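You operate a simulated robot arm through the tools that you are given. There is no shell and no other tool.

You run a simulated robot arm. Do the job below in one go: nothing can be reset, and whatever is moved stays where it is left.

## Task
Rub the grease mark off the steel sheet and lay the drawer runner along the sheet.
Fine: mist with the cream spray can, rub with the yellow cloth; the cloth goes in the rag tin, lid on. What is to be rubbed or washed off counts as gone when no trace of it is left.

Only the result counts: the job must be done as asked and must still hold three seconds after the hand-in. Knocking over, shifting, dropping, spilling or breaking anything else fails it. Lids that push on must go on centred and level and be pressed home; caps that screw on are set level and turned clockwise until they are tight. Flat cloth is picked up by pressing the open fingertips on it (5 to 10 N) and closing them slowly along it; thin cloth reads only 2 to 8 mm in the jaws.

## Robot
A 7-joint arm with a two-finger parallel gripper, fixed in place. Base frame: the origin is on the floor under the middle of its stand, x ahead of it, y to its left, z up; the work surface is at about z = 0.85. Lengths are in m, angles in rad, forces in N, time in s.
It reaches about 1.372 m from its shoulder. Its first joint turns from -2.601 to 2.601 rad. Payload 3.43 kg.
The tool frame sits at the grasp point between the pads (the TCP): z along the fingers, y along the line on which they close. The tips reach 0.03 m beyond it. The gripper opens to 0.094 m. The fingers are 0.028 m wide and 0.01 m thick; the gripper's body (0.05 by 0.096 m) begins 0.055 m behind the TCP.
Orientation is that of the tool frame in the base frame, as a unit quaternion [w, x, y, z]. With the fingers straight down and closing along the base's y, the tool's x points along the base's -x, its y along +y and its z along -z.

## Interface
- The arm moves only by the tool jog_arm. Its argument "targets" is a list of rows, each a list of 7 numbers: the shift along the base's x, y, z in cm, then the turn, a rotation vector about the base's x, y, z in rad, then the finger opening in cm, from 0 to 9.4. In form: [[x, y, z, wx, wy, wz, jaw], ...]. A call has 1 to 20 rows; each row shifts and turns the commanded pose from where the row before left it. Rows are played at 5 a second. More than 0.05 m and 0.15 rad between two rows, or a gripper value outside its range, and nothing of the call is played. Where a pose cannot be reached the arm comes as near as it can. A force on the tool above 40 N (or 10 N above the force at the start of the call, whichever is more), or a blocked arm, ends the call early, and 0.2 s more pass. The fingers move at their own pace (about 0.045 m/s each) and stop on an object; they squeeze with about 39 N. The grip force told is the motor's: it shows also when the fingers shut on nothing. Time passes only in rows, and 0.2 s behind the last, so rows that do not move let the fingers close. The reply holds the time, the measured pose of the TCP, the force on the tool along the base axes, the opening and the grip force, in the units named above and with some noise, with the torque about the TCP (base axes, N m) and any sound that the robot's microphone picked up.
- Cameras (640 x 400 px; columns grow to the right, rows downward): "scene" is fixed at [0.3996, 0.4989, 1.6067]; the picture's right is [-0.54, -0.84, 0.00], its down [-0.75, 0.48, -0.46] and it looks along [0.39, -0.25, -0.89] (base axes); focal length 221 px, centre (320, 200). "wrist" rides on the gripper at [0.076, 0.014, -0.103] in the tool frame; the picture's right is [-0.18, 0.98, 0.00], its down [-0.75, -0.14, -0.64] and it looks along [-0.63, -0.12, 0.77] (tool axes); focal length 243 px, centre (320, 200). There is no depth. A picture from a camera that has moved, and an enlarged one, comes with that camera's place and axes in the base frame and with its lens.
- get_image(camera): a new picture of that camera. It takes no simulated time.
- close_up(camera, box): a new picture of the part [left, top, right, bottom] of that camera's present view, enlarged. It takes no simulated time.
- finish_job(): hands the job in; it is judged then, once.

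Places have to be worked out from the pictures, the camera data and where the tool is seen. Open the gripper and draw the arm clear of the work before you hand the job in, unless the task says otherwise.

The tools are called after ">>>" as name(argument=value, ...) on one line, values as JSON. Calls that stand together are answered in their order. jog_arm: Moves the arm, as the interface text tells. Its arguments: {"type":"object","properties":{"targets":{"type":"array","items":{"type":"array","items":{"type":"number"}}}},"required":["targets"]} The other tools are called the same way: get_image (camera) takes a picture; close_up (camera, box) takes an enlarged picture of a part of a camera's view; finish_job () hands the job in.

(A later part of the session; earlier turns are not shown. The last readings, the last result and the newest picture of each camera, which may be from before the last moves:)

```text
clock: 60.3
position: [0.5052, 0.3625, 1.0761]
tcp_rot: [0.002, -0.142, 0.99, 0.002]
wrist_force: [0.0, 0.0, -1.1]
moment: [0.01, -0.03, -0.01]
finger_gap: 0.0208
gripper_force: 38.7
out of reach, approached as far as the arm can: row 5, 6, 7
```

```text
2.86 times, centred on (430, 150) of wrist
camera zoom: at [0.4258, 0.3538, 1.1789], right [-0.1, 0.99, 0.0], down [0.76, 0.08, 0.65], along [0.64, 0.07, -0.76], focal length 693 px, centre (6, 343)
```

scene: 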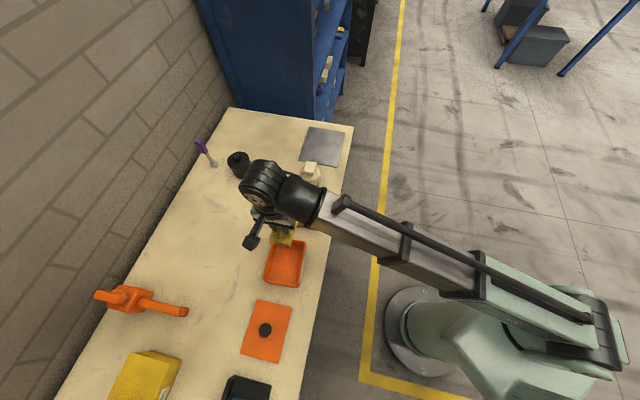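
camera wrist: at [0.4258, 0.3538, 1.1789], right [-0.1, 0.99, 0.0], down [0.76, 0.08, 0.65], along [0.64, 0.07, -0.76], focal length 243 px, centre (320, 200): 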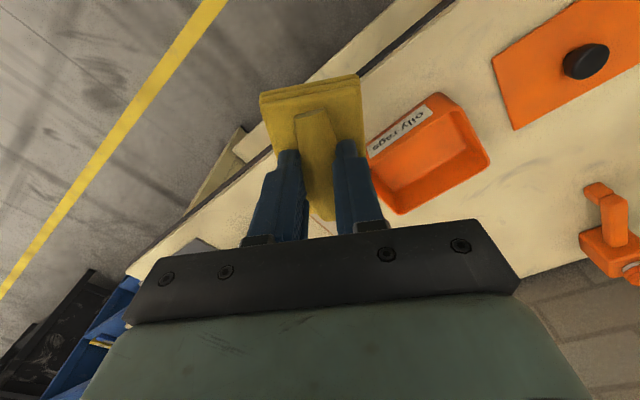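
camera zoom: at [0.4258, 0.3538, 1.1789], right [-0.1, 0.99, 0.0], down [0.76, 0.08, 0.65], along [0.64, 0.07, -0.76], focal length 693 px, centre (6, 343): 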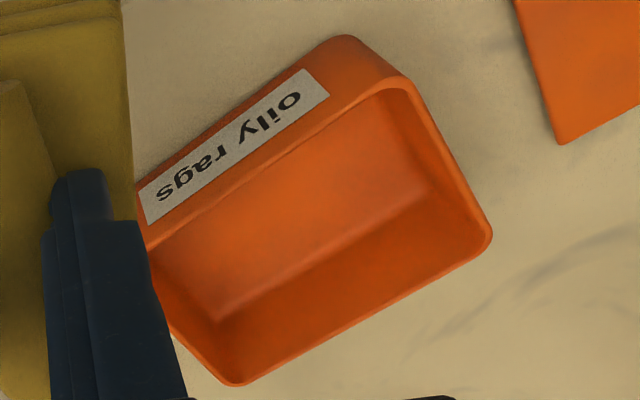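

Only the bench rail and leg are there. Now I turn to about −40° to match the tin's long axis and move the cloth above the tin's centre, near (0.587, 0.508).

>>> jog_arm(targets=[[1.17, 2.07, 0, 0, 0, -0.13, 0], [1.17, 2.07, 0, 0, 0, -0.14, 0], [1.17, 2.07, 0, 0, 0, -0.14, 0], [1.17, 2.07, 0, 0, 0, -0.14, 0], [1.17, 2.07, 0, 0, 0, -0.14, 0], [1.17, 2.07, 0, 0, 0, -0.14, 0], [1.17, 2.07, 0, 0, 0, -0.14, 0], [0, 0, 0, 0, 0, 0, 0]])

>>> get_image(camera="wrist")

>>> close_up(camera="scene", box=[230, 200, 340, 300])

```text
clock: 62.1
position: [0.5857, 0.5093, 1.0804]
tcp_rot: [-0.001, 0.336, 0.942, 0.001]
wrist_force: [0.5, 0.2, -1.0]
moment: [0.03, 0.03, 0.01]
finger_gap: 0.0212
gripper_force: 39.3
```

```text
taken
camera wrist: at [0.5346, 0.5671, 1.1841], right [0.77, 0.64, 0.0], down [0.5, -0.59, 0.64], along [0.41, -0.49, -0.77], focal length 243 px, centre (320, 200)
```

wrist: 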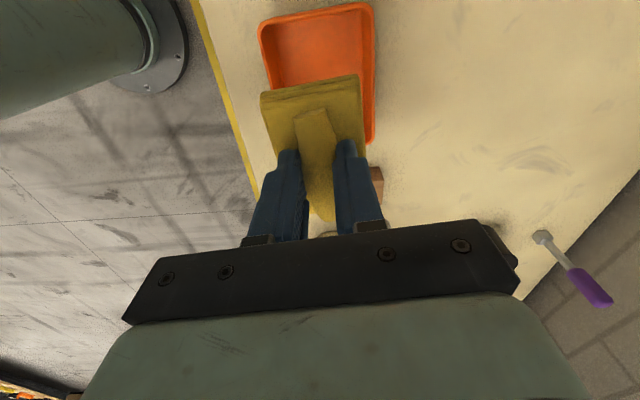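

```text
4.00 times, centred on (285, 250) of scene
camera zoom: at [0.3996, 0.4989, 1.6067], right [-0.54, -0.84, 0.0], down [-0.75, 0.48, -0.46], along [0.39, -0.25, -0.89], focal length 885 px, centre (460, 0)
```

zoom: 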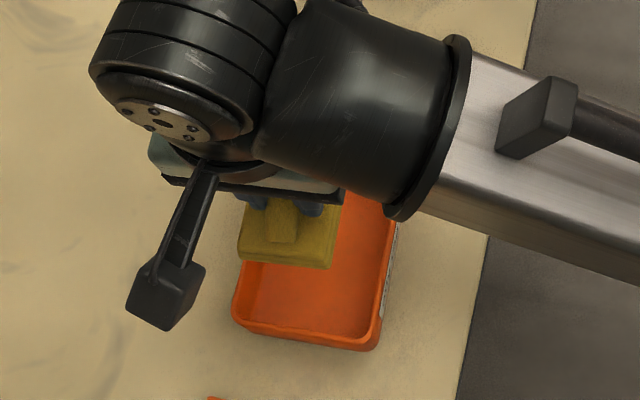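

The TCP is centred over the tin within a millimetre or two and aligned. I lower the cloth into the tin.

>>> jog_arm(targets=[[0, 0, -2, 0, 0, 0, 0], [0, 0, -3, 0, 0, 0, 0], [0, 0, -3, 0, 0, 0, 0], [0, 0, -3, 0, 0, 0, 0], [0, 0, -2, 0, 0, 0, 0], [0, 0, -1.5, 0, 0, 0, 0], [0, 0, -1, 0, 0, 0, 0], [0, 0, 0, 0, 0, 0, 0]])

>>> get_image(camera="wrist")

```text
clock: 63.9
position: [0.5853, 0.5101, 0.9256]
tcp_rot: [-0.001, 0.336, 0.942, 0.0]
wrist_force: [0.1, -0.1, -0.9]
moment: [-0.03, -0.05, 0.0]
finger_gap: 0.0207
gripper_force: 39.1
```

```text
taken
camera wrist: at [0.5355, 0.567, 1.0276], right [0.76, 0.65, 0.0], down [0.5, -0.59, 0.64], along [0.41, -0.49, -0.77], focal length 243 px, centre (320, 200)
```

wrist: 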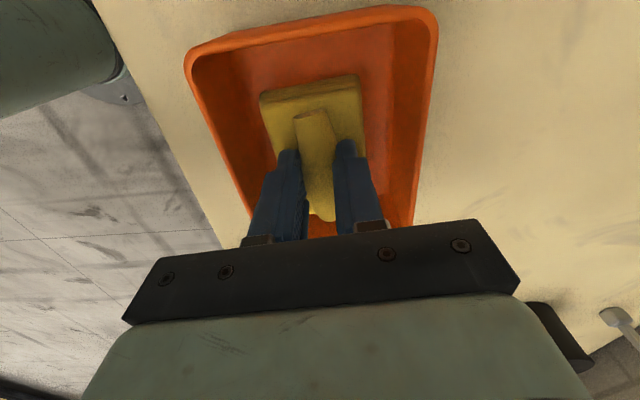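

The pad is well inside the tin walls. I lower further in small steps until it rests on the tin floor.

>>> jog_arm(targets=[[0, 0, -0.5, 0, 0, 0, 0], [0, 0, -0.3, 0, 0, 0, 0], [0, 0, 0, 0, 0, 0, 0]])

>>> jog_arm(targets=[[0, 0, -0.3, 0, 0, 0, 0], [0, 0, 0, 0, 0, 0, 0]])

>>> jog_arm(targets=[[0, 0, -0.3, 0, 0, 0, 0], [0, 0, 0, 0, 0, 0, 0]])

```text
clock: 64.7
position: [0.5868, 0.5095, 0.9166]
tcp_rot: [-0.001, 0.336, 0.942, 0.001]
wrist_force: [0.1, 0.0, -0.1]
moment: [-0.03, 0.02, 0.01]
finger_gap: 0.0211
gripper_force: 39.6
```

```text
clock: 65.3
position: [0.5864, 0.5106, 0.9138]
tcp_rot: [-0.001, 0.336, 0.942, 0.0]
wrist_force: [-0.1, 0.1, -0.7]
moment: [0.0, 0.03, -0.03]
finger_gap: 0.0211
gripper_force: 38.9
```

```text
clock: 65.9
position: [0.5852, 0.51, 0.9116]
tcp_rot: [-0.001, 0.336, 0.942, 0.0]
wrist_force: [0.7, 0.4, -1.2]
moment: [0.02, 0.0, 0.0]
finger_gap: 0.0211
gripper_force: 39.3
```

Not touching yet; two more small steps down.

>>> jog_arm(targets=[[0, 0, -0.2, 0, 0, 0, 0], [0, 0, 0, 0, 0, 0, 0]])

>>> jog_arm(targets=[[0, 0, -0.2, 0, 0, 0, 0], [0, 0, 0, 0, 0, 0, 0]])

>>> jog_arm(targets=[[0, 0, -0.2, 0, 0, 0, 0], [0, 0, 0, 0, 0, 0, 0]])

```text
clock: 66.5
position: [0.5867, 0.5098, 0.909]
tcp_rot: [-0.001, 0.335, 0.942, 0.0]
wrist_force: [0.0, -0.3, -0.3]
moment: [-0.03, 0.0, 0.0]
finger_gap: 0.0211
gripper_force: 38.6
```

```text
clock: 67.1
position: [0.5863, 0.5104, 0.9062]
tcp_rot: [0.0, 0.336, 0.942, 0.0]
wrist_force: [1.8, -1.5, 2.1]
moment: [-0.08, -0.12, 0.01]
finger_gap: 0.021
gripper_force: 38.8
```

```text
clock: 67.7
position: [0.5872, 0.5101, 0.9058]
tcp_rot: [0.0, 0.335, 0.942, 0.0]
wrist_force: [3.1, 3.1, 22.4]
moment: [-0.11, -0.19, -0.02]
finger_gap: 0.0213
gripper_force: 39.4
```

The cloth rests on the tin floor. I ease off the pressure, open the jaws modestly, and lift straight out.

>>> jog_arm(targets=[[0, 0, 0.2, 0, 0, 0, 0], [0, 0, 0, 0, 0, 0, 2.5], [0, 0, 0, 0, 0, 0, 3.2], [0, 0, 0, 0, 0, 0, 4.0], [0, 0, 0, 0, 0, 0, 4.2], [0, 0, 0, 0, 0, 0, 4.2], [0, 0, 0.5, 0, 0, 0, 4.2], [0, 0, 1, 0, 0, 0, 4.2], [0, 0, 2, 0, 0, 0, 4.2], [0, 0, 3, 0, 0, 0, 4.2], [0, 0, 3, 0, 0, 0, 4.2], [0, 0, 3, 0, 0, 0, 4.2]])

>>> get_image(camera="wrist")

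```text
clock: 70.3
position: [0.5876, 0.511, 1.0337]
tcp_rot: [-0.001, 0.336, 0.942, 0.0]
wrist_force: [-0.1, 0.9, -1.0]
moment: [0.0, -0.01, 0.02]
finger_gap: 0.0421
gripper_force: 0.1
```

```text
taken
camera wrist: at [0.5365, 0.5686, 1.1363], right [0.76, 0.65, 0.0], down [0.5, -0.59, 0.64], along [0.41, -0.49, -0.77], focal length 243 px, centre (320, 200)
```

wrist: 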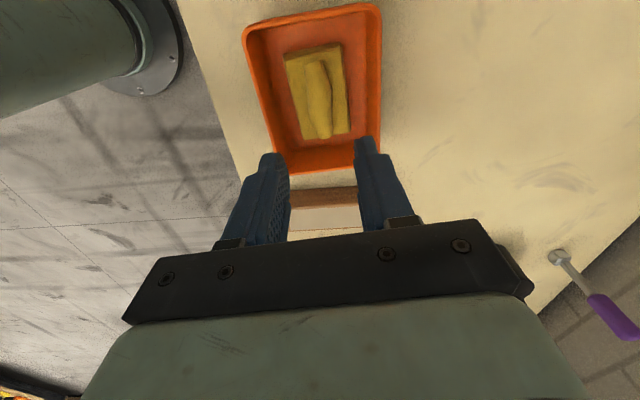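

The cloth lies flat in the tin. I now measure the tin's rim closely from here, then go to the lid.

>>> close_up(camera="wrist", box=[230, 0, 400, 180])

>>> close_up(camera="scene", box=[235, 290, 305, 370])

```text
2.22 times, centred on (315, 90) of wrist
camera zoom: at [0.5365, 0.5686, 1.1363], right [0.76, 0.65, 0.0], down [0.5, -0.59, 0.64], along [0.41, -0.49, -0.77], focal length 539 px, centre (331, 444)
```

zoom: 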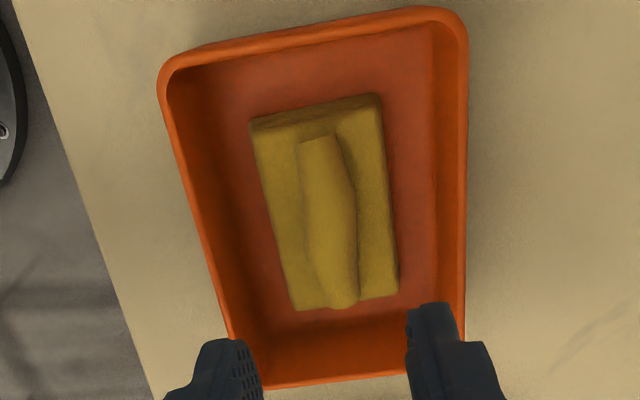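

```text
5.00 times, centred on (270, 330) of scene
camera zoom: at [0.3996, 0.4989, 1.6067], right [-0.54, -0.84, 0.0], down [-0.75, 0.48, -0.46], along [0.39, -0.25, -0.89], focal length 1106 px, centre (570, -450)
```

zoom: 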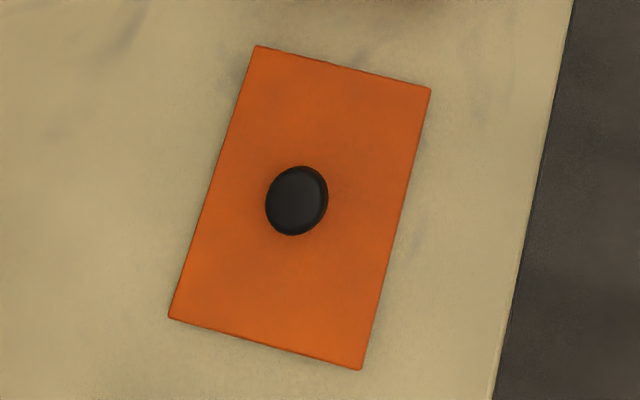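

Tin rim: about 11 × 14 cm centred at (0.588, 0.508), long axis ≈ −41°. The lid: same size, centred at (0.453, 0.6495), heading −45°. I move above the lid's knob with jaws open, aligned with the lid.

>>> jog_arm(targets=[[-1.7, 1.7, 0.5, 0, 0, -0.05, 9.4], [-2.9, 3, 0, 0, 0, -0.054, 9.4], [-2.9, 3, 0, 0, 0, 0, 9.4], [-2.9, 3, 0, 0, 0, 0, 9.4], [-2.9, 3, 0, 0, 0, 0, 9.4], [0, 0, 0, 0, 0, 0, 9.4]])

>>> get_image(camera="wrist")

>>> get_image(camera="scene")

```text
clock: 71.7
position: [0.453, 0.6483, 1.0367]
tcp_rot: [-0.001, 0.385, 0.923, 0.001]
wrist_force: [-0.8, -0.4, -0.3]
moment: [-0.01, 0.0, 0.0]
finger_gap: 0.094
gripper_force: 0.0
```

```text
taken
camera wrist: at [0.4083, 0.7108, 1.1395], right [0.83, 0.56, 0.0], down [0.43, -0.63, 0.64], along [0.36, -0.53, -0.77], focal length 243 px, centre (320, 200)
```

wrist: 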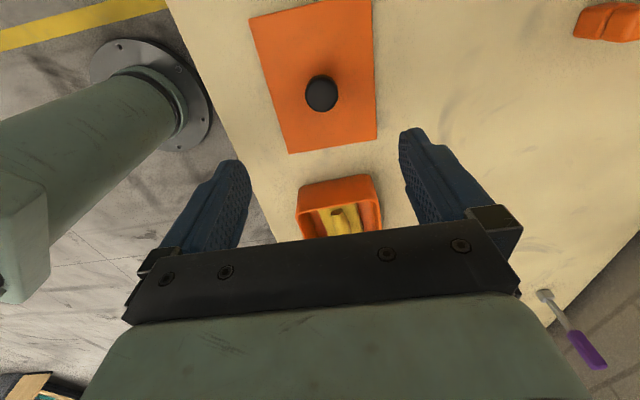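

```text
taken
```

scene: 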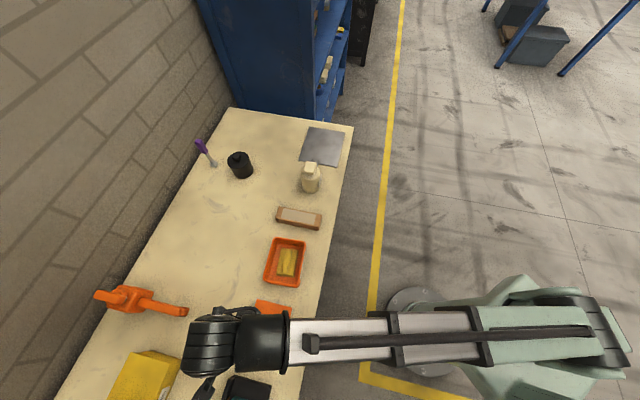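

The knob is right under the TCP. I zoom in to judge the knob's shape and the lid's heading.

>>> close_up(camera="wrist", box=[240, 0, 400, 160])

>>> close_up(camera="wrist", box=[280, 160, 400, 240])

```text
2.50 times, centred on (320, 80) of wrist
camera zoom: at [0.4083, 0.7108, 1.1395], right [0.83, 0.56, 0.0], down [0.43, -0.63, 0.64], along [0.36, -0.53, -0.77], focal length 606 px, centre (320, 500)
```

zoom: 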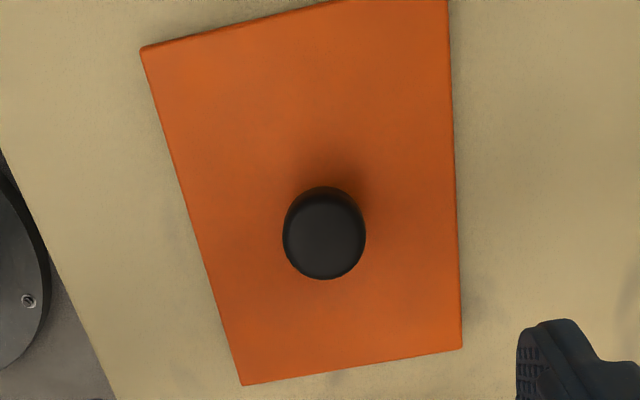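

```text
5.00 times, centred on (340, 200) of wrist
camera zoom: at [0.4083, 0.7108, 1.1395], right [0.83, 0.56, 0.0], down [0.43, -0.63, 0.64], along [0.36, -0.53, -0.77], focal length 1213 px, centre (220, 200)
```

zoom: 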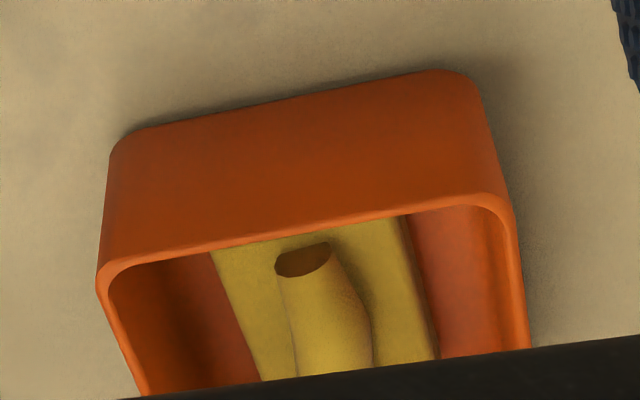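

The lid is centred at (0.4525, 0.649), heading −45°; its knob is ~3.4 cm wide with its top near z ≈ 0.877. I narrow the jaws to 6 cm and descend around the knob.

>>> jog_arm(targets=[[0, 0, -2, 0, 0, 0, 6], [0, 0, -3, 0, 0, 0, 6], [0, 0, -3, 0, 0, 0, 6], [0, 0, -3, 0, 0, 0, 6], [0, 0, -1.5, 0, 0, 0, 6], [0, 0, -0.8, 0, 0, 0, 6], [0, 0, 0, 0, 0, 0, 6]])

>>> get_image(camera="wrist")

```text
clock: 73.3
position: [0.4545, 0.6459, 0.9024]
tcp_rot: [-0.001, 0.384, 0.923, 0.0]
wrist_force: [-0.3, 0.4, 0.3]
moment: [0.01, 0.02, -0.02]
finger_gap: 0.0602
gripper_force: 0.0
```

```text
taken
camera wrist: at [0.4096, 0.7083, 1.0057], right [0.83, 0.56, 0.0], down [0.43, -0.63, 0.64], along [0.36, -0.53, -0.77], focal length 243 px, centre (320, 200)
```

wrist: 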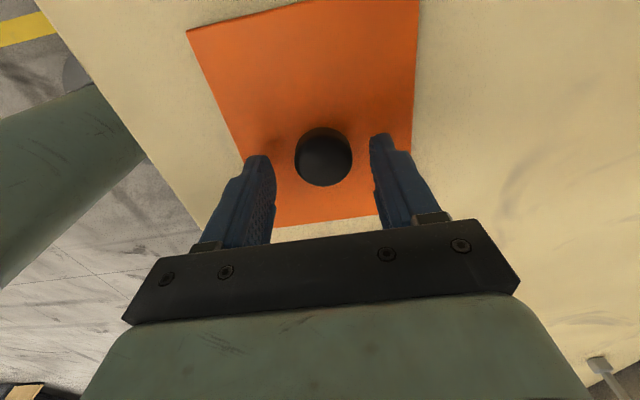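

The knob sits centred between the fingers. I go down about 1 cm more and then close on it.

>>> jog_arm(targets=[[0, 0, -0.4, 0, 0, 0, 6], [0, 0, -0.4, 0, 0, 0, 6], [0, 0, -0.2, 0, 0, 0, 6], [0, 0, 0, 0, 0, 0, 6]])

>>> jog_arm(targets=[[0, 0, 0, 0, 0, 0, 5], [0, 0, 0, 0, 0, 0, 4.2], [0, 0, 0, 0, 0, 0, 3.8], [0, 0, 0, 0, 0, 0, 3.4], [0, 0, 0, 0, 0, 0, 3], [0, 0, 0, 0, 0, 0, 2.5], [0, 0, 0, 0, 0, 0, 2], [0, 0, 0, 0, 0, 0, 1.5]])

>>> get_image(camera="wrist")

```text
clock: 74.3
position: [0.4539, 0.646, 0.8939]
tcp_rot: [-0.001, 0.383, 0.924, 0.0]
wrist_force: [0.0, 0.3, 0.6]
moment: [0.03, 0.0, -0.05]
finger_gap: 0.0602
gripper_force: 0.1
```

```text
clock: 76.1
position: [0.4553, 0.6454, 0.8945]
tcp_rot: [0.0, 0.384, 0.923, 0.0]
wrist_force: [0.0, -0.5, -0.5]
moment: [-0.06, -0.03, 0.0]
finger_gap: 0.032
gripper_force: 39.4
```

```text
taken
camera wrist: at [0.4101, 0.7086, 0.9972], right [0.83, 0.56, 0.0], down [0.43, -0.63, 0.64], along [0.36, -0.53, -0.77], focal length 243 px, centre (320, 200)
```

wrist: 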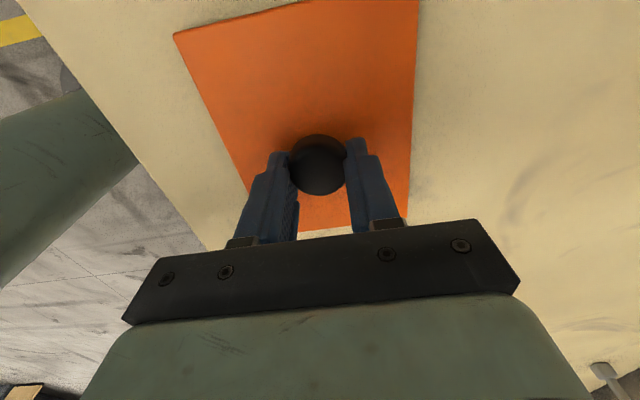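

The jaws hold the knob at 3.2 cm. I lift the lid straight up and check that it hangs level.

>>> jog_arm(targets=[[0, 0, 0.5, 0, 0, 0, 1.5], [0, 0, 1.5, 0, 0, 0, 1.5], [0, 0, 2.5, 0, 0, 0, 1.5], [0, 0, 3, 0, 0, 0, 1.5], [0, 0, 3, 0, 0, 0, 1.5], [0, 0, 2, 0, 0, 0, 1.5]])

>>> get_image(camera="wrist")

>>> get_image(camera="scene")

```text
clock: 77.5
position: [0.4514, 0.6457, 1.0195]
tcp_rot: [0.0, 0.383, 0.924, 0.0]
wrist_force: [0.8, 0.0, -0.1]
moment: [0.05, 0.02, -0.02]
finger_gap: 0.0321
gripper_force: 39.5
```

```text
taken
camera wrist: at [0.4084, 0.7085, 1.1233], right [0.83, 0.56, 0.0], down [0.43, -0.63, 0.64], along [0.36, -0.53, -0.77], focal length 243 px, centre (320, 200)
```

wrist: 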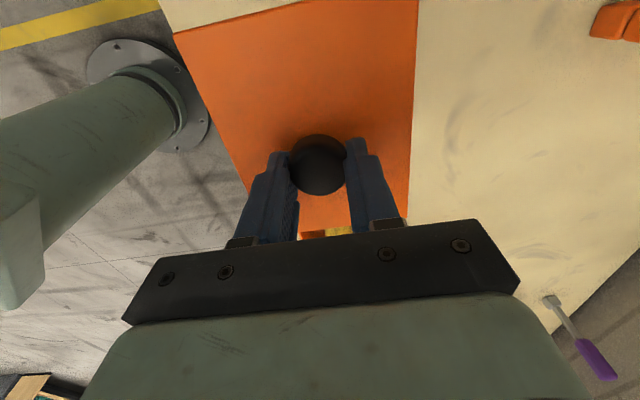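

```text
taken
```

scene: 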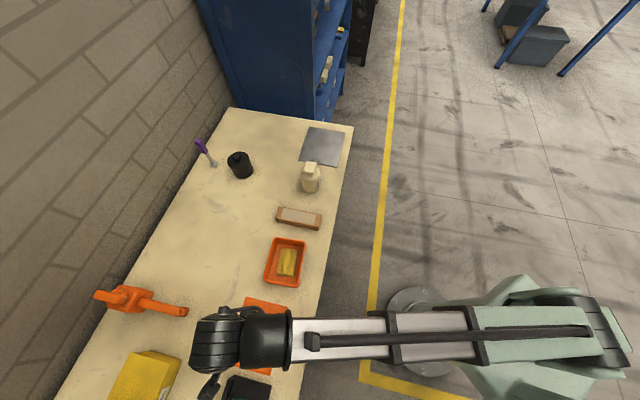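

The lid hangs level. I zoom in to work out its exact position relative to the tool.

>>> close_up(camera="wrist", box=[160, 0, 440, 240])

```text
1.67 times, centred on (300, 120) of wrist
camera zoom: at [0.4084, 0.7085, 1.1233], right [0.83, 0.56, 0.0], down [0.43, -0.63, 0.64], along [0.36, -0.53, -0.77], focal length 404 px, centre (353, 333)
```

zoom: 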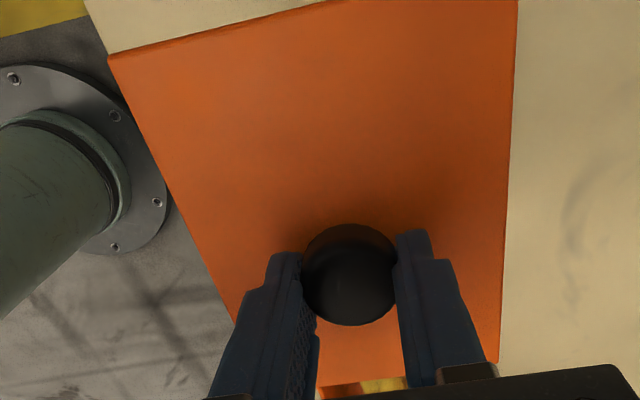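

The lid's centre sits about 3 mm along tool-x from the TCP and is parallel to it. I carry it over the tin, turning +0.058 rad to match the tin's heading.

>>> jog_arm(targets=[[1.4, -1.4, 0, 0, 0, 0.02, 1.5], [2.8, -2.77, 0, 0, 0, 0.0385, 1.5], [2.8, -2.77, 0, 0, 0, 0, 1.5], [2.8, -2.77, 0, 0, 0, 0, 1.5], [2.8, -2.77, 0, 0, 0, 0, 1.5], [1.4, -1.4, 0, 0, 0, 0, 1.5], [0, 0, 0, 0, 0, 0, 1.5]])

>>> get_image(camera="wrist")

>>> close_up(camera="scene", box=[230, 200, 340, 300])

```text
clock: 79.1
position: [0.5936, 0.5067, 1.021]
tcp_rot: [0.0, 0.356, 0.934, 0.001]
wrist_force: [0.3, 0.1, -0.1]
moment: [0.02, 0.01, 0.01]
finger_gap: 0.0318
gripper_force: 39.2
```

```text
taken
camera wrist: at [0.5452, 0.5665, 1.1241], right [0.79, 0.61, 0.0], down [0.47, -0.61, 0.64], along [0.39, -0.51, -0.77], focal length 243 px, centre (320, 200)
```

wrist: 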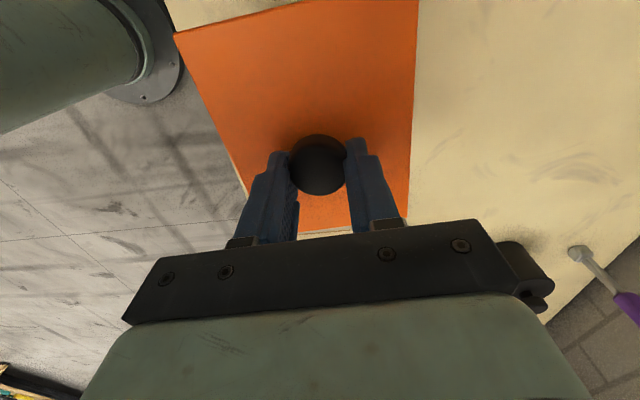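

```text
4.00 times, centred on (285, 250) of scene
camera zoom: at [0.3996, 0.4989, 1.6067], right [-0.54, -0.84, 0.0], down [-0.75, 0.48, -0.46], along [0.39, -0.25, -0.89], focal length 885 px, centre (460, 0)
```

zoom: 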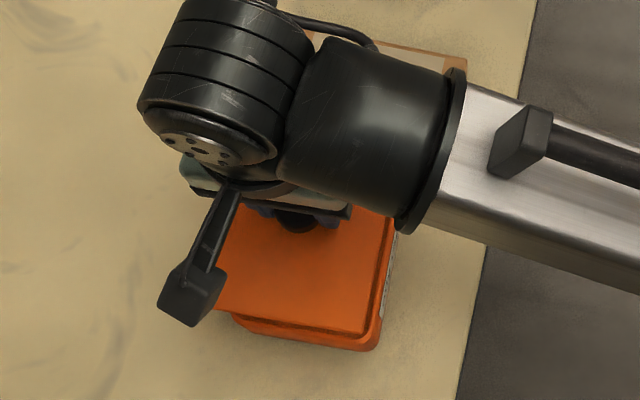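

The lid hovers over the tin. I lower to just above the rim and take repeated readings to average out the noise.

>>> jog_arm(targets=[[-0.2, 0, -1.5, 0, 0, 0, 1.5], [0, 0, -2, 0, 0, 0, 1.5], [0, 0, -1.5, 0, 0, 0, 1.5], [0, 0, 0, 0, 0, 0, 1.5]])

>>> jog_arm(targets=[[0, 0, 0, 0, 0, 0, 1.5]])

>>> close_up(camera="scene", box=[240, 215, 320, 295])

>>> close_up(camera="wrist", box=[160, 0, 440, 240])

```text
clock: 80.1
position: [0.5916, 0.5073, 0.9682]
tcp_rot: [-0.001, 0.357, 0.934, 0.001]
wrist_force: [0.9, -0.2, -0.8]
moment: [-0.02, -0.02, 0.01]
finger_gap: 0.0321
gripper_force: 39.1
```

```text
clock: 80.5
position: [0.5906, 0.5067, 0.9685]
tcp_rot: [-0.001, 0.357, 0.934, 0.0]
wrist_force: [-0.1, 0.1, -0.5]
moment: [0.03, 0.07, 0.0]
finger_gap: 0.0319
gripper_force: 38.8
```

```text
5.00 times, centred on (280, 255) of scene
camera zoom: at [0.3996, 0.4989, 1.6067], right [-0.54, -0.84, 0.0], down [-0.75, 0.48, -0.46], along [0.39, -0.25, -0.89], focal length 1106 px, centre (520, -75)
```

zoom: 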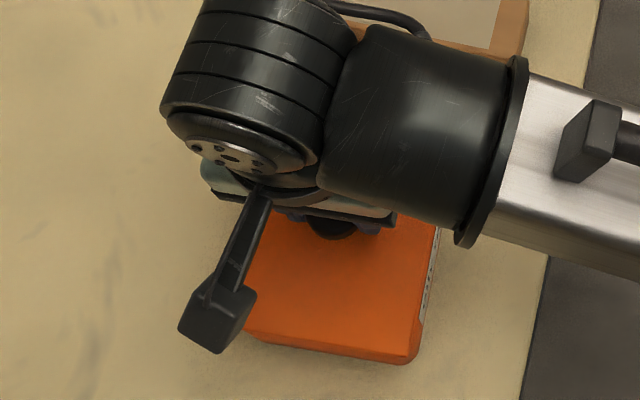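

```text
1.67 times, centred on (300, 120) of wrist
camera zoom: at [0.5433, 0.5668, 1.0716], right [0.79, 0.61, 0.0], down [0.47, -0.61, 0.64], along [0.39, -0.51, -0.77], focal length 404 px, centre (353, 333)
```

zoom: 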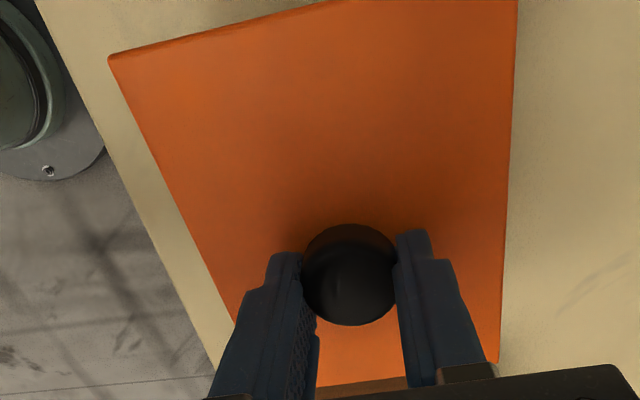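

I zoom in tightly on the visible corners to compare lid and rim.

>>> close_up(camera="scene", box=[284, 240, 316, 292])

>>> close_up(camera="scene", box=[262, 262, 312, 294])

```text
7.69 times, centred on (300, 266) of scene
camera zoom: at [0.3996, 0.4989, 1.6067], right [-0.54, -0.84, 0.0], down [-0.75, 0.48, -0.46], along [0.39, -0.25, -0.89], focal length 1702 px, centre (474, -308)
```

zoom: 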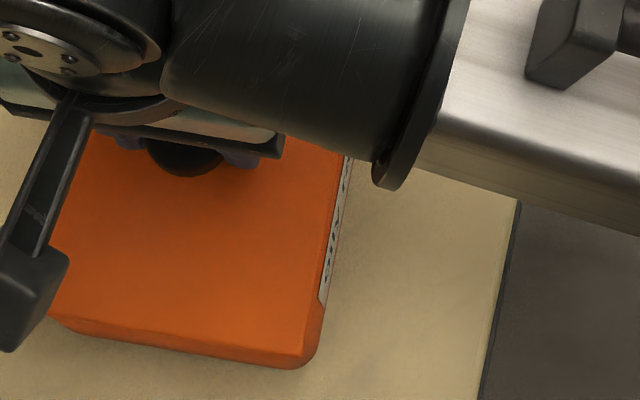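

```text
12.50 times, centred on (287, 278) of scene
camera zoom: at [0.3996, 0.4989, 1.6067], right [-0.54, -0.84, 0.0], down [-0.75, 0.48, -0.46], along [0.39, -0.25, -0.89], focal length 2765 px, centre (732, -775)
```

zoom: 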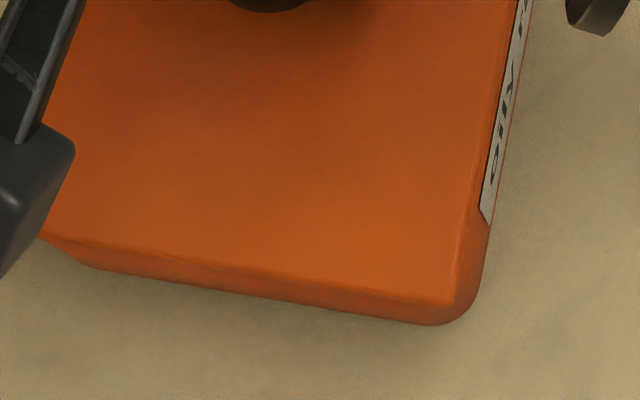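

The lid's corner projects to (0.4965, 0.512), matching the tin's corner. I zoom further to compare heading of the lid's right edge with the tin's side.

>>> close_up(camera="scene", box=[292, 255, 312, 290])

>>> close_up(camera="scene", box=[262, 270, 300, 292])

```text
11.43 times, centred on (302, 272) of scene
camera zoom: at [0.3996, 0.4989, 1.6067], right [-0.54, -0.84, 0.0], down [-0.75, 0.48, -0.46], along [0.39, -0.25, -0.89], focal length 2528 px, centre (526, -629)
```

zoom: 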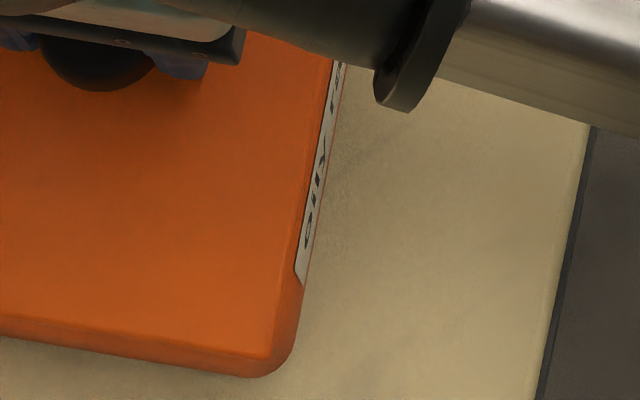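

```text
16.00 times, centred on (281, 281) of scene
camera zoom: at [0.3996, 0.4989, 1.6067], right [-0.54, -0.84, 0.0], down [-0.75, 0.48, -0.46], along [0.39, -0.25, -0.89], focal length 3539 px, centre (944, -1096)
```

zoom: 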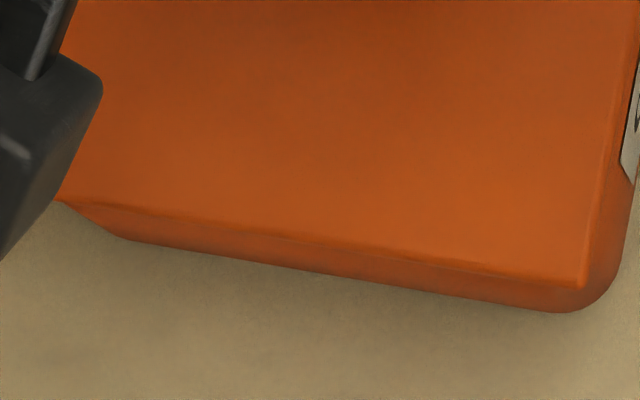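

Lid and tin edges are parallel; the lid seems ~1.5 mm off toward the robot side, so I shift it that much and descend gently.

>>> jog_arm(targets=[[0.1, 0.11, 0, 0, 0, 0, 1.5], [0, 0, -0.5, 0, 0, 0, 1.5], [0, 0, -0.5, 0, 0, 0, 1.5], [0, 0, 0, 0, 0, 0, 1.5]])

>>> jog_arm(targets=[[0, 0, -0.3, 0, 0, 0, 1.5], [0, 0, 0, 0, 0, 0, 1.5]])

>>> jog_arm(targets=[[0, 0, -0.3, 0, 0, 0, 1.5], [0, 0, 0, 0, 0, 0, 1.5]])

>>> close_up(camera="scene", box=[262, 255, 312, 294])

```text
clock: 81.5
position: [0.5917, 0.5095, 0.9579]
tcp_rot: [-0.001, 0.357, 0.934, 0.001]
wrist_force: [-0.8, 1.2, -0.6]
moment: [-0.01, 0.0, 0.0]
finger_gap: 0.0321
gripper_force: 39.1
```

```text
clock: 82.1
position: [0.5922, 0.5076, 0.9561]
tcp_rot: [0.0, 0.357, 0.934, 0.001]
wrist_force: [-0.3, -0.4, -0.6]
moment: [-0.05, 0.0, -0.02]
finger_gap: 0.032
gripper_force: 38.5
```

```text
clock: 82.7
position: [0.5906, 0.5079, 0.9519]
tcp_rot: [-0.001, 0.357, 0.934, 0.001]
wrist_force: [0.5, 0.6, -0.3]
moment: [0.0, 0.01, 0.02]
finger_gap: 0.032
gripper_force: 39.2
```

```text
10.26 times, centred on (287, 274) of scene
camera zoom: at [0.3996, 0.4989, 1.6067], right [-0.54, -0.84, 0.0], down [-0.75, 0.48, -0.46], along [0.39, -0.25, -0.89], focal length 2269 px, centre (658, -564)
```

zoom: 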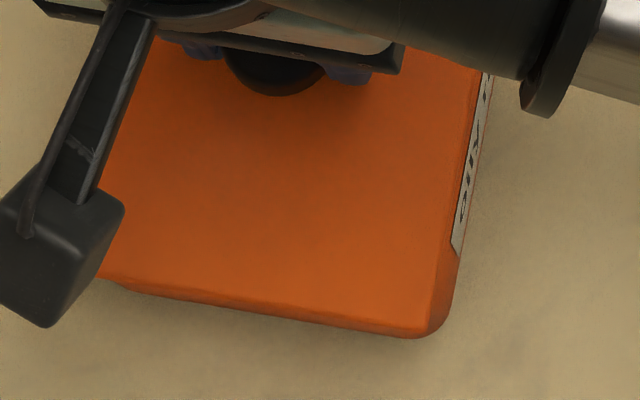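

No contact yet and the visible margins stay even. I keep lowering in small steps.

>>> jog_arm(targets=[[0, 0, -0.3, 0, 0, 0, 1.5], [0, 0, 0, 0, 0, 0, 1.5]])

>>> jog_arm(targets=[[0, 0, -0.3, 0, 0, 0, 1.5], [0, 0, 0, 0, 0, 0, 1.5]])

>>> jog_arm(targets=[[0, 0, -0.2, 0, 0, 0, 1.5], [0, 0, 0, 0, 0, 0, 1.5]])

>>> close_up(camera="scene", box=[262, 255, 312, 294])

```text
clock: 83.3
position: [0.5911, 0.5088, 0.9489]
tcp_rot: [-0.001, 0.356, 0.934, 0.0]
wrist_force: [-0.3, -0.8, -1.1]
moment: [0.0, 0.01, 0.0]
finger_gap: 0.032
gripper_force: 39.0
```

```text
clock: 83.9
position: [0.5922, 0.5071, 0.9477]
tcp_rot: [0.0, 0.357, 0.934, 0.001]
wrist_force: [1.1, -6.8, 33.8]
moment: [-0.04, 0.09, -0.02]
finger_gap: 0.0323
gripper_force: 38.8
heard: snap
```

```text
clock: 84.5
position: [0.5913, 0.5075, 0.9449]
tcp_rot: [0.0, 0.357, 0.934, 0.002]
wrist_force: [1.7, -3.9, 34.4]
moment: [0.02, 0.05, 0.08]
finger_gap: 0.0318
gripper_force: 38.7
```

```text
10.26 times, centred on (287, 274) of scene
camera zoom: at [0.3996, 0.4989, 1.6067], right [-0.54, -0.84, 0.0], down [-0.75, 0.48, -0.46], along [0.39, -0.25, -0.89], focal length 2269 px, centre (658, -564)
```

zoom: 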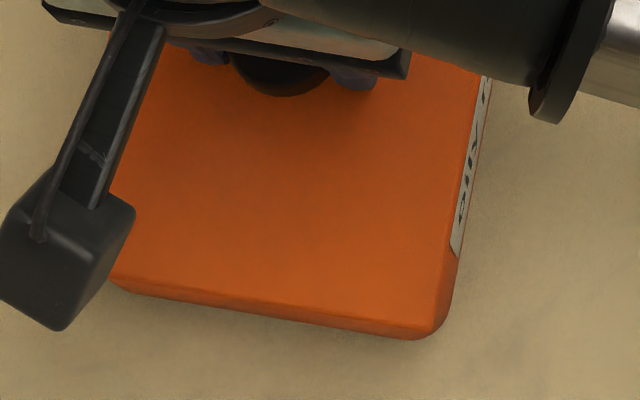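

A snap was heard – the lid has engaged. I relieve the pressure, open the jaws and back off upward to inspect it.

>>> jog_arm(targets=[[0, 0, 0.2, 0, 0, 0, 1.5], [0, 0, 0.2, 0, 0, 0, 1.5], [0, 0, 0, 0, 0, 0, 3.6], [0, 0, 0, 0, 0, 0, 5], [0, 0, 0, 0, 0, 0, 6], [0, 0, 0, 0, 0, 0, 6], [0, 0, 1, 0, 0, 0, 6], [0, 0, 2, 0, 0, 0, 6], [0, 0, 3, 0, 0, 0, 6], [0, 0, 3, 0, 0, 0, 6]])

>>> get_image(camera="wrist")

>>> close_up(camera="scene", box=[240, 215, 320, 295])

```text
clock: 86.7
position: [0.5932, 0.5104, 1.0401]
tcp_rot: [-0.001, 0.357, 0.934, 0.001]
wrist_force: [0.1, -0.2, -1.4]
moment: [0.01, 0.02, 0.01]
finger_gap: 0.0601
gripper_force: 0.1
heard: snap
```

```text
taken
camera wrist: at [0.5447, 0.5692, 1.1435], right [0.79, 0.61, 0.0], down [0.47, -0.61, 0.64], along [0.39, -0.51, -0.77], focal length 243 px, centre (320, 200)
```

wrist: 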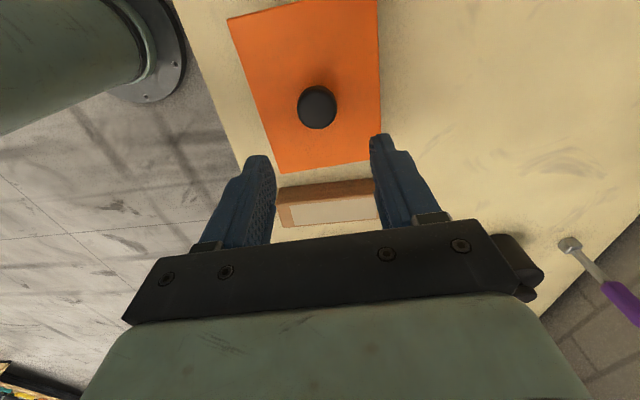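

```text
5.00 times, centred on (280, 255) of scene
camera zoom: at [0.3996, 0.4989, 1.6067], right [-0.54, -0.84, 0.0], down [-0.75, 0.48, -0.46], along [0.39, -0.25, -0.89], focal length 1106 px, centre (520, -75)
```

zoom: 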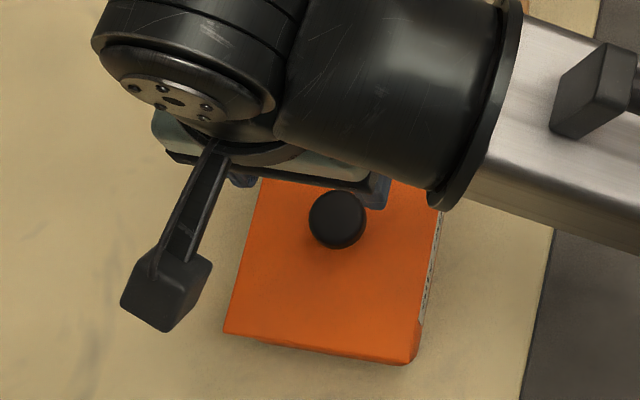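

A second snap sounded while I raised the gripper with the knob still held – it may have popped loose again. I inspect the lid's seat closely.

>>> close_up(camera="scene", box=[262, 255, 312, 294])

>>> close_up(camera="wrist", box=[210, 0, 400, 190])

```text
10.26 times, centred on (287, 274) of scene
camera zoom: at [0.3996, 0.4989, 1.6067], right [-0.54, -0.84, 0.0], down [-0.75, 0.48, -0.46], along [0.39, -0.25, -0.89], focal length 2269 px, centre (658, -564)
```

zoom: 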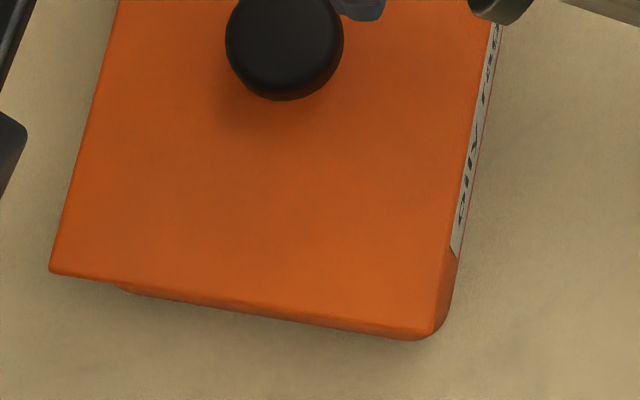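

```text
2.11 times, centred on (305, 95) of wrist
camera zoom: at [0.5447, 0.5692, 1.1435], right [0.79, 0.61, 0.0], down [0.47, -0.61, 0.64], along [0.39, -0.51, -0.77], focal length 511 px, centre (352, 421)
```

zoom: 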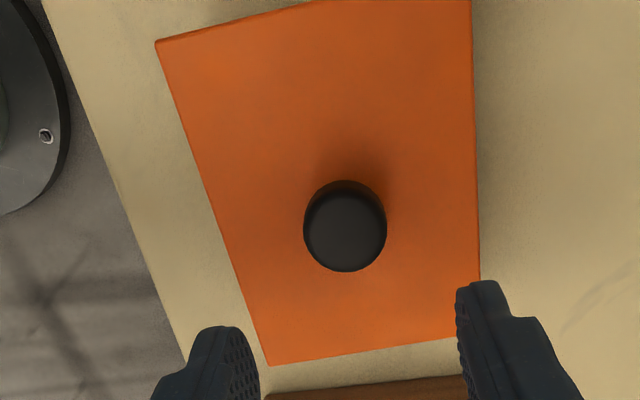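

The lid sits centred and parallel, but I want it surely home. I close the fingers and press straight down on the knob's middle.

>>> jog_arm(targets=[[0, 0, 0, 0, 0, 0, 0], [-0.3, 0, 0, 0, 0, 0, 0], [0, 0, 0, 0, 0, 0, 0], [0, 0, 0, 0, 0, 0, 0], [0, 0, -2, 0, 0, 0, 0], [0, 0, -2.5, 0, 0, 0, 0], [0, 0, -2, 0, 0, 0, 0], [0, 0, 0, 0, 0, 0, 0]])

>>> get_image(camera="wrist")

>>> close_up(camera="scene", box=[240, 215, 320, 295])

```text
clock: 88.5
position: [0.5887, 0.5074, 0.9734]
tcp_rot: [-0.001, 0.357, 0.934, 0.0]
wrist_force: [-0.5, -0.6, -0.1]
moment: [0.0, -0.04, -0.01]
finger_gap: 0.0
gripper_force: 32.8
```

```text
taken
camera wrist: at [0.5413, 0.567, 1.0771], right [0.79, 0.61, 0.0], down [0.47, -0.61, 0.64], along [0.39, -0.51, -0.77], focal length 243 px, centre (320, 200)
```

wrist: 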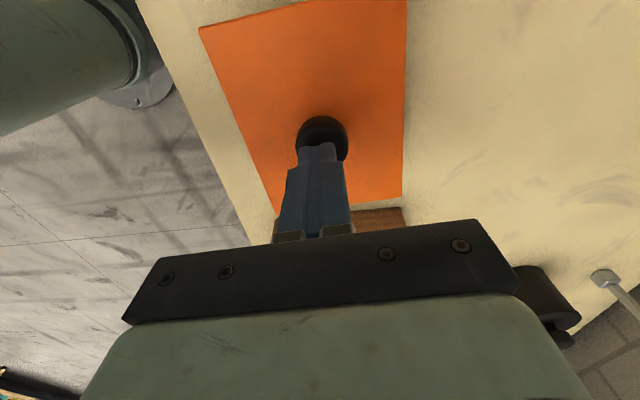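

```text
5.00 times, centred on (280, 255) of scene
camera zoom: at [0.3996, 0.4989, 1.6067], right [-0.54, -0.84, 0.0], down [-0.75, 0.48, -0.46], along [0.39, -0.25, -0.89], focal length 1106 px, centre (520, -75)
```

zoom: 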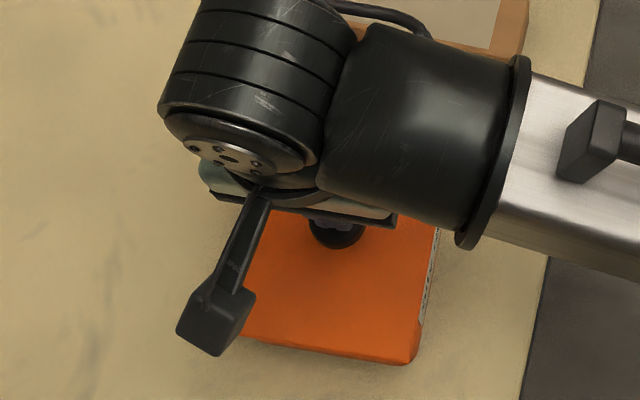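

The fingertips are over the knob. I press down in steps.

>>> jog_arm(targets=[[0, 0, -0.5, 0, 0, 0, 0], [0, 0, -0.4, 0, 0, 0, 0], [0, 0, 0, 0, 0, 0, 0]])

>>> jog_arm(targets=[[0, 0, -0.3, 0, 0, 0, 0], [0, 0, 0, 0, 0, 0, 0]])

>>> jog_arm(targets=[[0, 0, -0.2, 0, 0, 0, 0], [0, 0, 0, 0, 0, 0, 0]])

```text
clock: 89.0
position: [0.5895, 0.5073, 0.9722]
tcp_rot: [0.001, 0.356, 0.934, 0.003]
wrist_force: [-4.6, -2.9, 15.6]
moment: [-0.11, 0.12, 0.0]
finger_gap: 0.0
gripper_force: 33.2
stopped in row 2: the force on the tool passed its limit at 49 N (the readings are from after the stop); the commanded pose is now the measured one
```

```text
clock: 89.4
position: [0.5892, 0.5074, 0.9718]
tcp_rot: [0.0, 0.357, 0.934, 0.004]
wrist_force: [-5.3, -2.1, 16.2]
moment: [-0.11, 0.15, -0.01]
finger_gap: 0.0
gripper_force: 32.9
stopped in row 1: the force on the tool passed its limit at 47 N (the readings are from after the stop); the commanded pose is now the measured one
```

```text
clock: 90.0
position: [0.5892, 0.5068, 0.972]
tcp_rot: [0.0, 0.357, 0.934, 0.004]
wrist_force: [-5.3, -1.8, 14.9]
moment: [-0.07, 0.11, -0.02]
finger_gap: 0.0001
gripper_force: 32.8
stopped in row 2: the force on the tool passed its limit at 41 N (the readings are from after the stop); the commanded pose is now the measured one
```

Contact on the knob comes ~4 mm higher than when the lid was home, so it did pop loose. I press again with finer steps so the force builds gradually.

>>> jog_arm(targets=[[0, 0, -0.1, 0, 0, 0, 0], [0, 0, 0, 0, 0, 0, 0]])

>>> jog_arm(targets=[[0, 0, -0.1, 0, 0, 0, 0], [0, 0, 0, 0, 0, 0, 0]])

```text
clock: 90.6
position: [0.5891, 0.5071, 0.9708]
tcp_rot: [0.0, 0.356, 0.934, 0.005]
wrist_force: [-10.3, -5.8, 33.4]
moment: [-0.2, 0.3, -0.01]
finger_gap: 0.0002
gripper_force: 32.9
```

```text
clock: 91.1
position: [0.5907, 0.5077, 0.9716]
tcp_rot: [-0.001, 0.356, 0.934, 0.005]
wrist_force: [-5.8, -3.2, 18.7]
moment: [-0.11, 0.18, 0.0]
finger_gap: 0.0002
gripper_force: 33.4
stopped in row 2: the force on the tool passed its limit at 48 N (the readings are from after the stop); the commanded pose is now the measured one
```

The press isn't moving the lid and side forces show up. I lift off, open, and look at the lid before re-gripping the knob the way that made it snap in the first time.

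>>> jog_arm(targets=[[0, 0, 0.5, 0, 0, 0, 0], [0, 0, 1.5, 0, 0, 0, 0], [0, 0, 2, 0, 0, 0, 6], [0, 0, 3, 0, 0, 0, 6], [0, 0, 1, 0, 0, 0, 6], [0, 0, 0, 0, 0, 0, 6]])

>>> get_image(camera="wrist")

>>> close_up(camera="scene", box=[250, 225, 320, 295])

```text
clock: 92.5
position: [0.5891, 0.5092, 1.0523]
tcp_rot: [0.0, 0.356, 0.934, 0.004]
wrist_force: [-0.3, 0.0, -0.6]
moment: [0.02, 0.02, -0.03]
finger_gap: 0.0602
gripper_force: 0.1
heard: snap
```

```text
taken
camera wrist: at [0.5409, 0.5682, 1.1555], right [0.79, 0.61, 0.01], down [0.47, -0.61, 0.64], along [0.39, -0.5, -0.77], focal length 243 px, centre (320, 200)
```

wrist: 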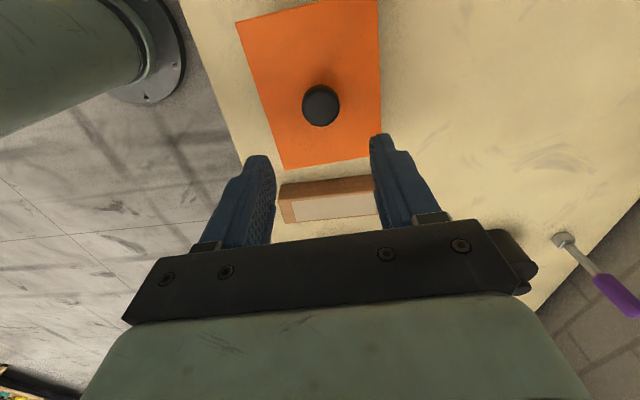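

```text
5.71 times, centred on (285, 260) of scene
camera zoom: at [0.3996, 0.4989, 1.6067], right [-0.54, -0.84, 0.0], down [-0.75, 0.48, -0.46], along [0.39, -0.25, -0.89], focal length 1264 px, centre (520, -143)
```

zoom: 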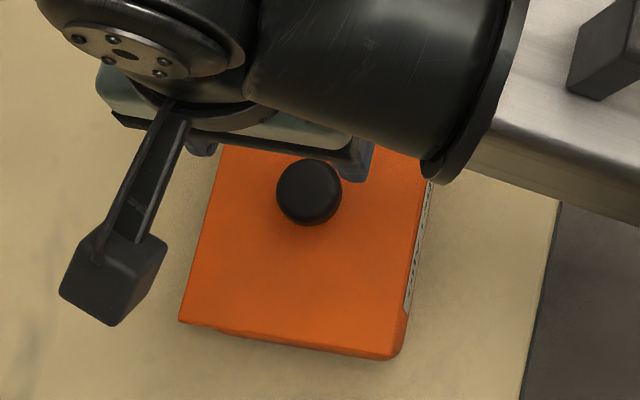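

Another snap came as I let go. I'll gently touch the knob again with closed fingers to measure its height now (before, contact was at TCP ≈ 0.972), also trimming a tiny tool tilt.

>>> jog_arm(targets=[[0, 0, 0, -0.0075, 0.003, 0, 0], [0, 0, 0, 0, 0, 0, 0], [0, 0, 0, 0, 0, 0, 0], [0, 0, -2, 0, 0, 0, 0], [0, 0, -2.5, 0, 0, 0, 0], [0, 0, -2, 0, 0, 0, 0], [0, 0, 0, 0, 0, 0, 0]])

>>> jog_arm(targets=[[0, 0, -0.4, 0, 0, 0, 0], [0, 0, 0, 0, 0, 0, 0]])

>>> jog_arm(targets=[[0, 0, -0.2, 0, 0, 0, 0], [0, 0, 0, 0, 0, 0, 0]])

>>> jog_arm(targets=[[0, 0, -0.2, 0, 0, 0, 0], [0, 0, 0, 0, 0, 0, 0]])

```text
clock: 94.1
position: [0.5893, 0.5066, 0.9872]
tcp_rot: [0.001, 0.356, 0.935, 0.001]
wrist_force: [0.6, 0.6, 0.2]
moment: [-0.01, 0.0, 0.01]
finger_gap: 0.0
gripper_force: 32.9
```

```text
clock: 94.7
position: [0.5905, 0.5072, 0.9828]
tcp_rot: [-0.001, 0.357, 0.934, 0.001]
wrist_force: [0.1, 0.5, -0.1]
moment: [-0.01, 0.01, 0.0]
finger_gap: 0.0
gripper_force: 33.1
```

```text
clock: 95.3
position: [0.5892, 0.507, 0.9813]
tcp_rot: [0.0, 0.356, 0.934, 0.001]
wrist_force: [-1.0, -0.1, 0.1]
moment: [-0.02, 0.0, -0.03]
finger_gap: 0.0
gripper_force: 32.4
```

```text
clock: 95.9
position: [0.5902, 0.5092, 0.977]
tcp_rot: [0.0, 0.357, 0.934, 0.001]
wrist_force: [0.0, -0.7, -0.7]
moment: [0.0, 0.03, 0.03]
finger_gap: 0.0
gripper_force: 32.9
```

Nothing yet at 0.978; I continue in 1–2 mm steps.

>>> jog_arm(targets=[[0, 0, -0.2, 0, 0, 0, 0], [0, 0, 0, 0, 0, 0, 0]])

>>> jog_arm(targets=[[0, 0, -0.15, 0, 0, 0, 0], [0, 0, 0, 0, 0, 0, 0]])

>>> jog_arm(targets=[[0, 0, -0.1, 0, 0, 0, 0], [0, 0, 0, 0, 0, 0, 0]])

```text
clock: 96.5
position: [0.5895, 0.5084, 0.9749]
tcp_rot: [-0.001, 0.357, 0.934, 0.001]
wrist_force: [-0.2, -0.8, -0.3]
moment: [0.02, -0.03, 0.0]
finger_gap: 0.0001
gripper_force: 33.4
```

```text
clock: 97.1
position: [0.5893, 0.5081, 0.9747]
tcp_rot: [0.0, 0.357, 0.934, 0.001]
wrist_force: [0.1, 0.1, -0.4]
moment: [-0.01, -0.01, 0.0]
finger_gap: 0.0001
gripper_force: 32.3
```

```text
clock: 97.7
position: [0.59, 0.5076, 0.9729]
tcp_rot: [-0.001, 0.357, 0.934, 0.0]
wrist_force: [0.1, -0.6, -0.8]
moment: [0.04, -0.01, -0.01]
finger_gap: 0.0002
gripper_force: 33.1
```

>>> jog_arm(targets=[[0, 0, -0.1, 0, 0, 0, 0], [0, 0, 0, 0, 0, 0, 0]])

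>>> jog_arm(targets=[[0, 0, -0.1, 0, 0, 0, 0], [0, 0, 0, 0, 0, 0, 0]])

>>> jog_arm(targets=[[0, 0, -0.1, 0, 0, 0, 0], [0, 0, 0, 0, 0, 0, 0]])

```text
clock: 98.3
position: [0.5893, 0.5069, 0.9716]
tcp_rot: [-0.001, 0.356, 0.934, 0.0]
wrist_force: [-0.9, 1.1, 0.9]
moment: [-0.03, 0.04, 0.02]
finger_gap: 0.0
gripper_force: 33.0
```

```text
clock: 98.9
position: [0.5906, 0.5077, 0.9717]
tcp_rot: [-0.001, 0.357, 0.934, 0.001]
wrist_force: [-5.0, 0.8, 16.5]
moment: [0.01, 0.09, -0.06]
finger_gap: 0.0
gripper_force: 32.8
```

```text
clock: 99.6
position: [0.5896, 0.5079, 0.9713]
tcp_rot: [-0.001, 0.357, 0.934, 0.002]
wrist_force: [-4.2, -2.4, 14.7]
moment: [-0.06, 0.14, 0.01]
finger_gap: 0.0002
gripper_force: 32.9
stopped in row 2: the force on the tool passed its limit at 41 N (the readings are from after the stop); the commanded pose is now the measured one
```

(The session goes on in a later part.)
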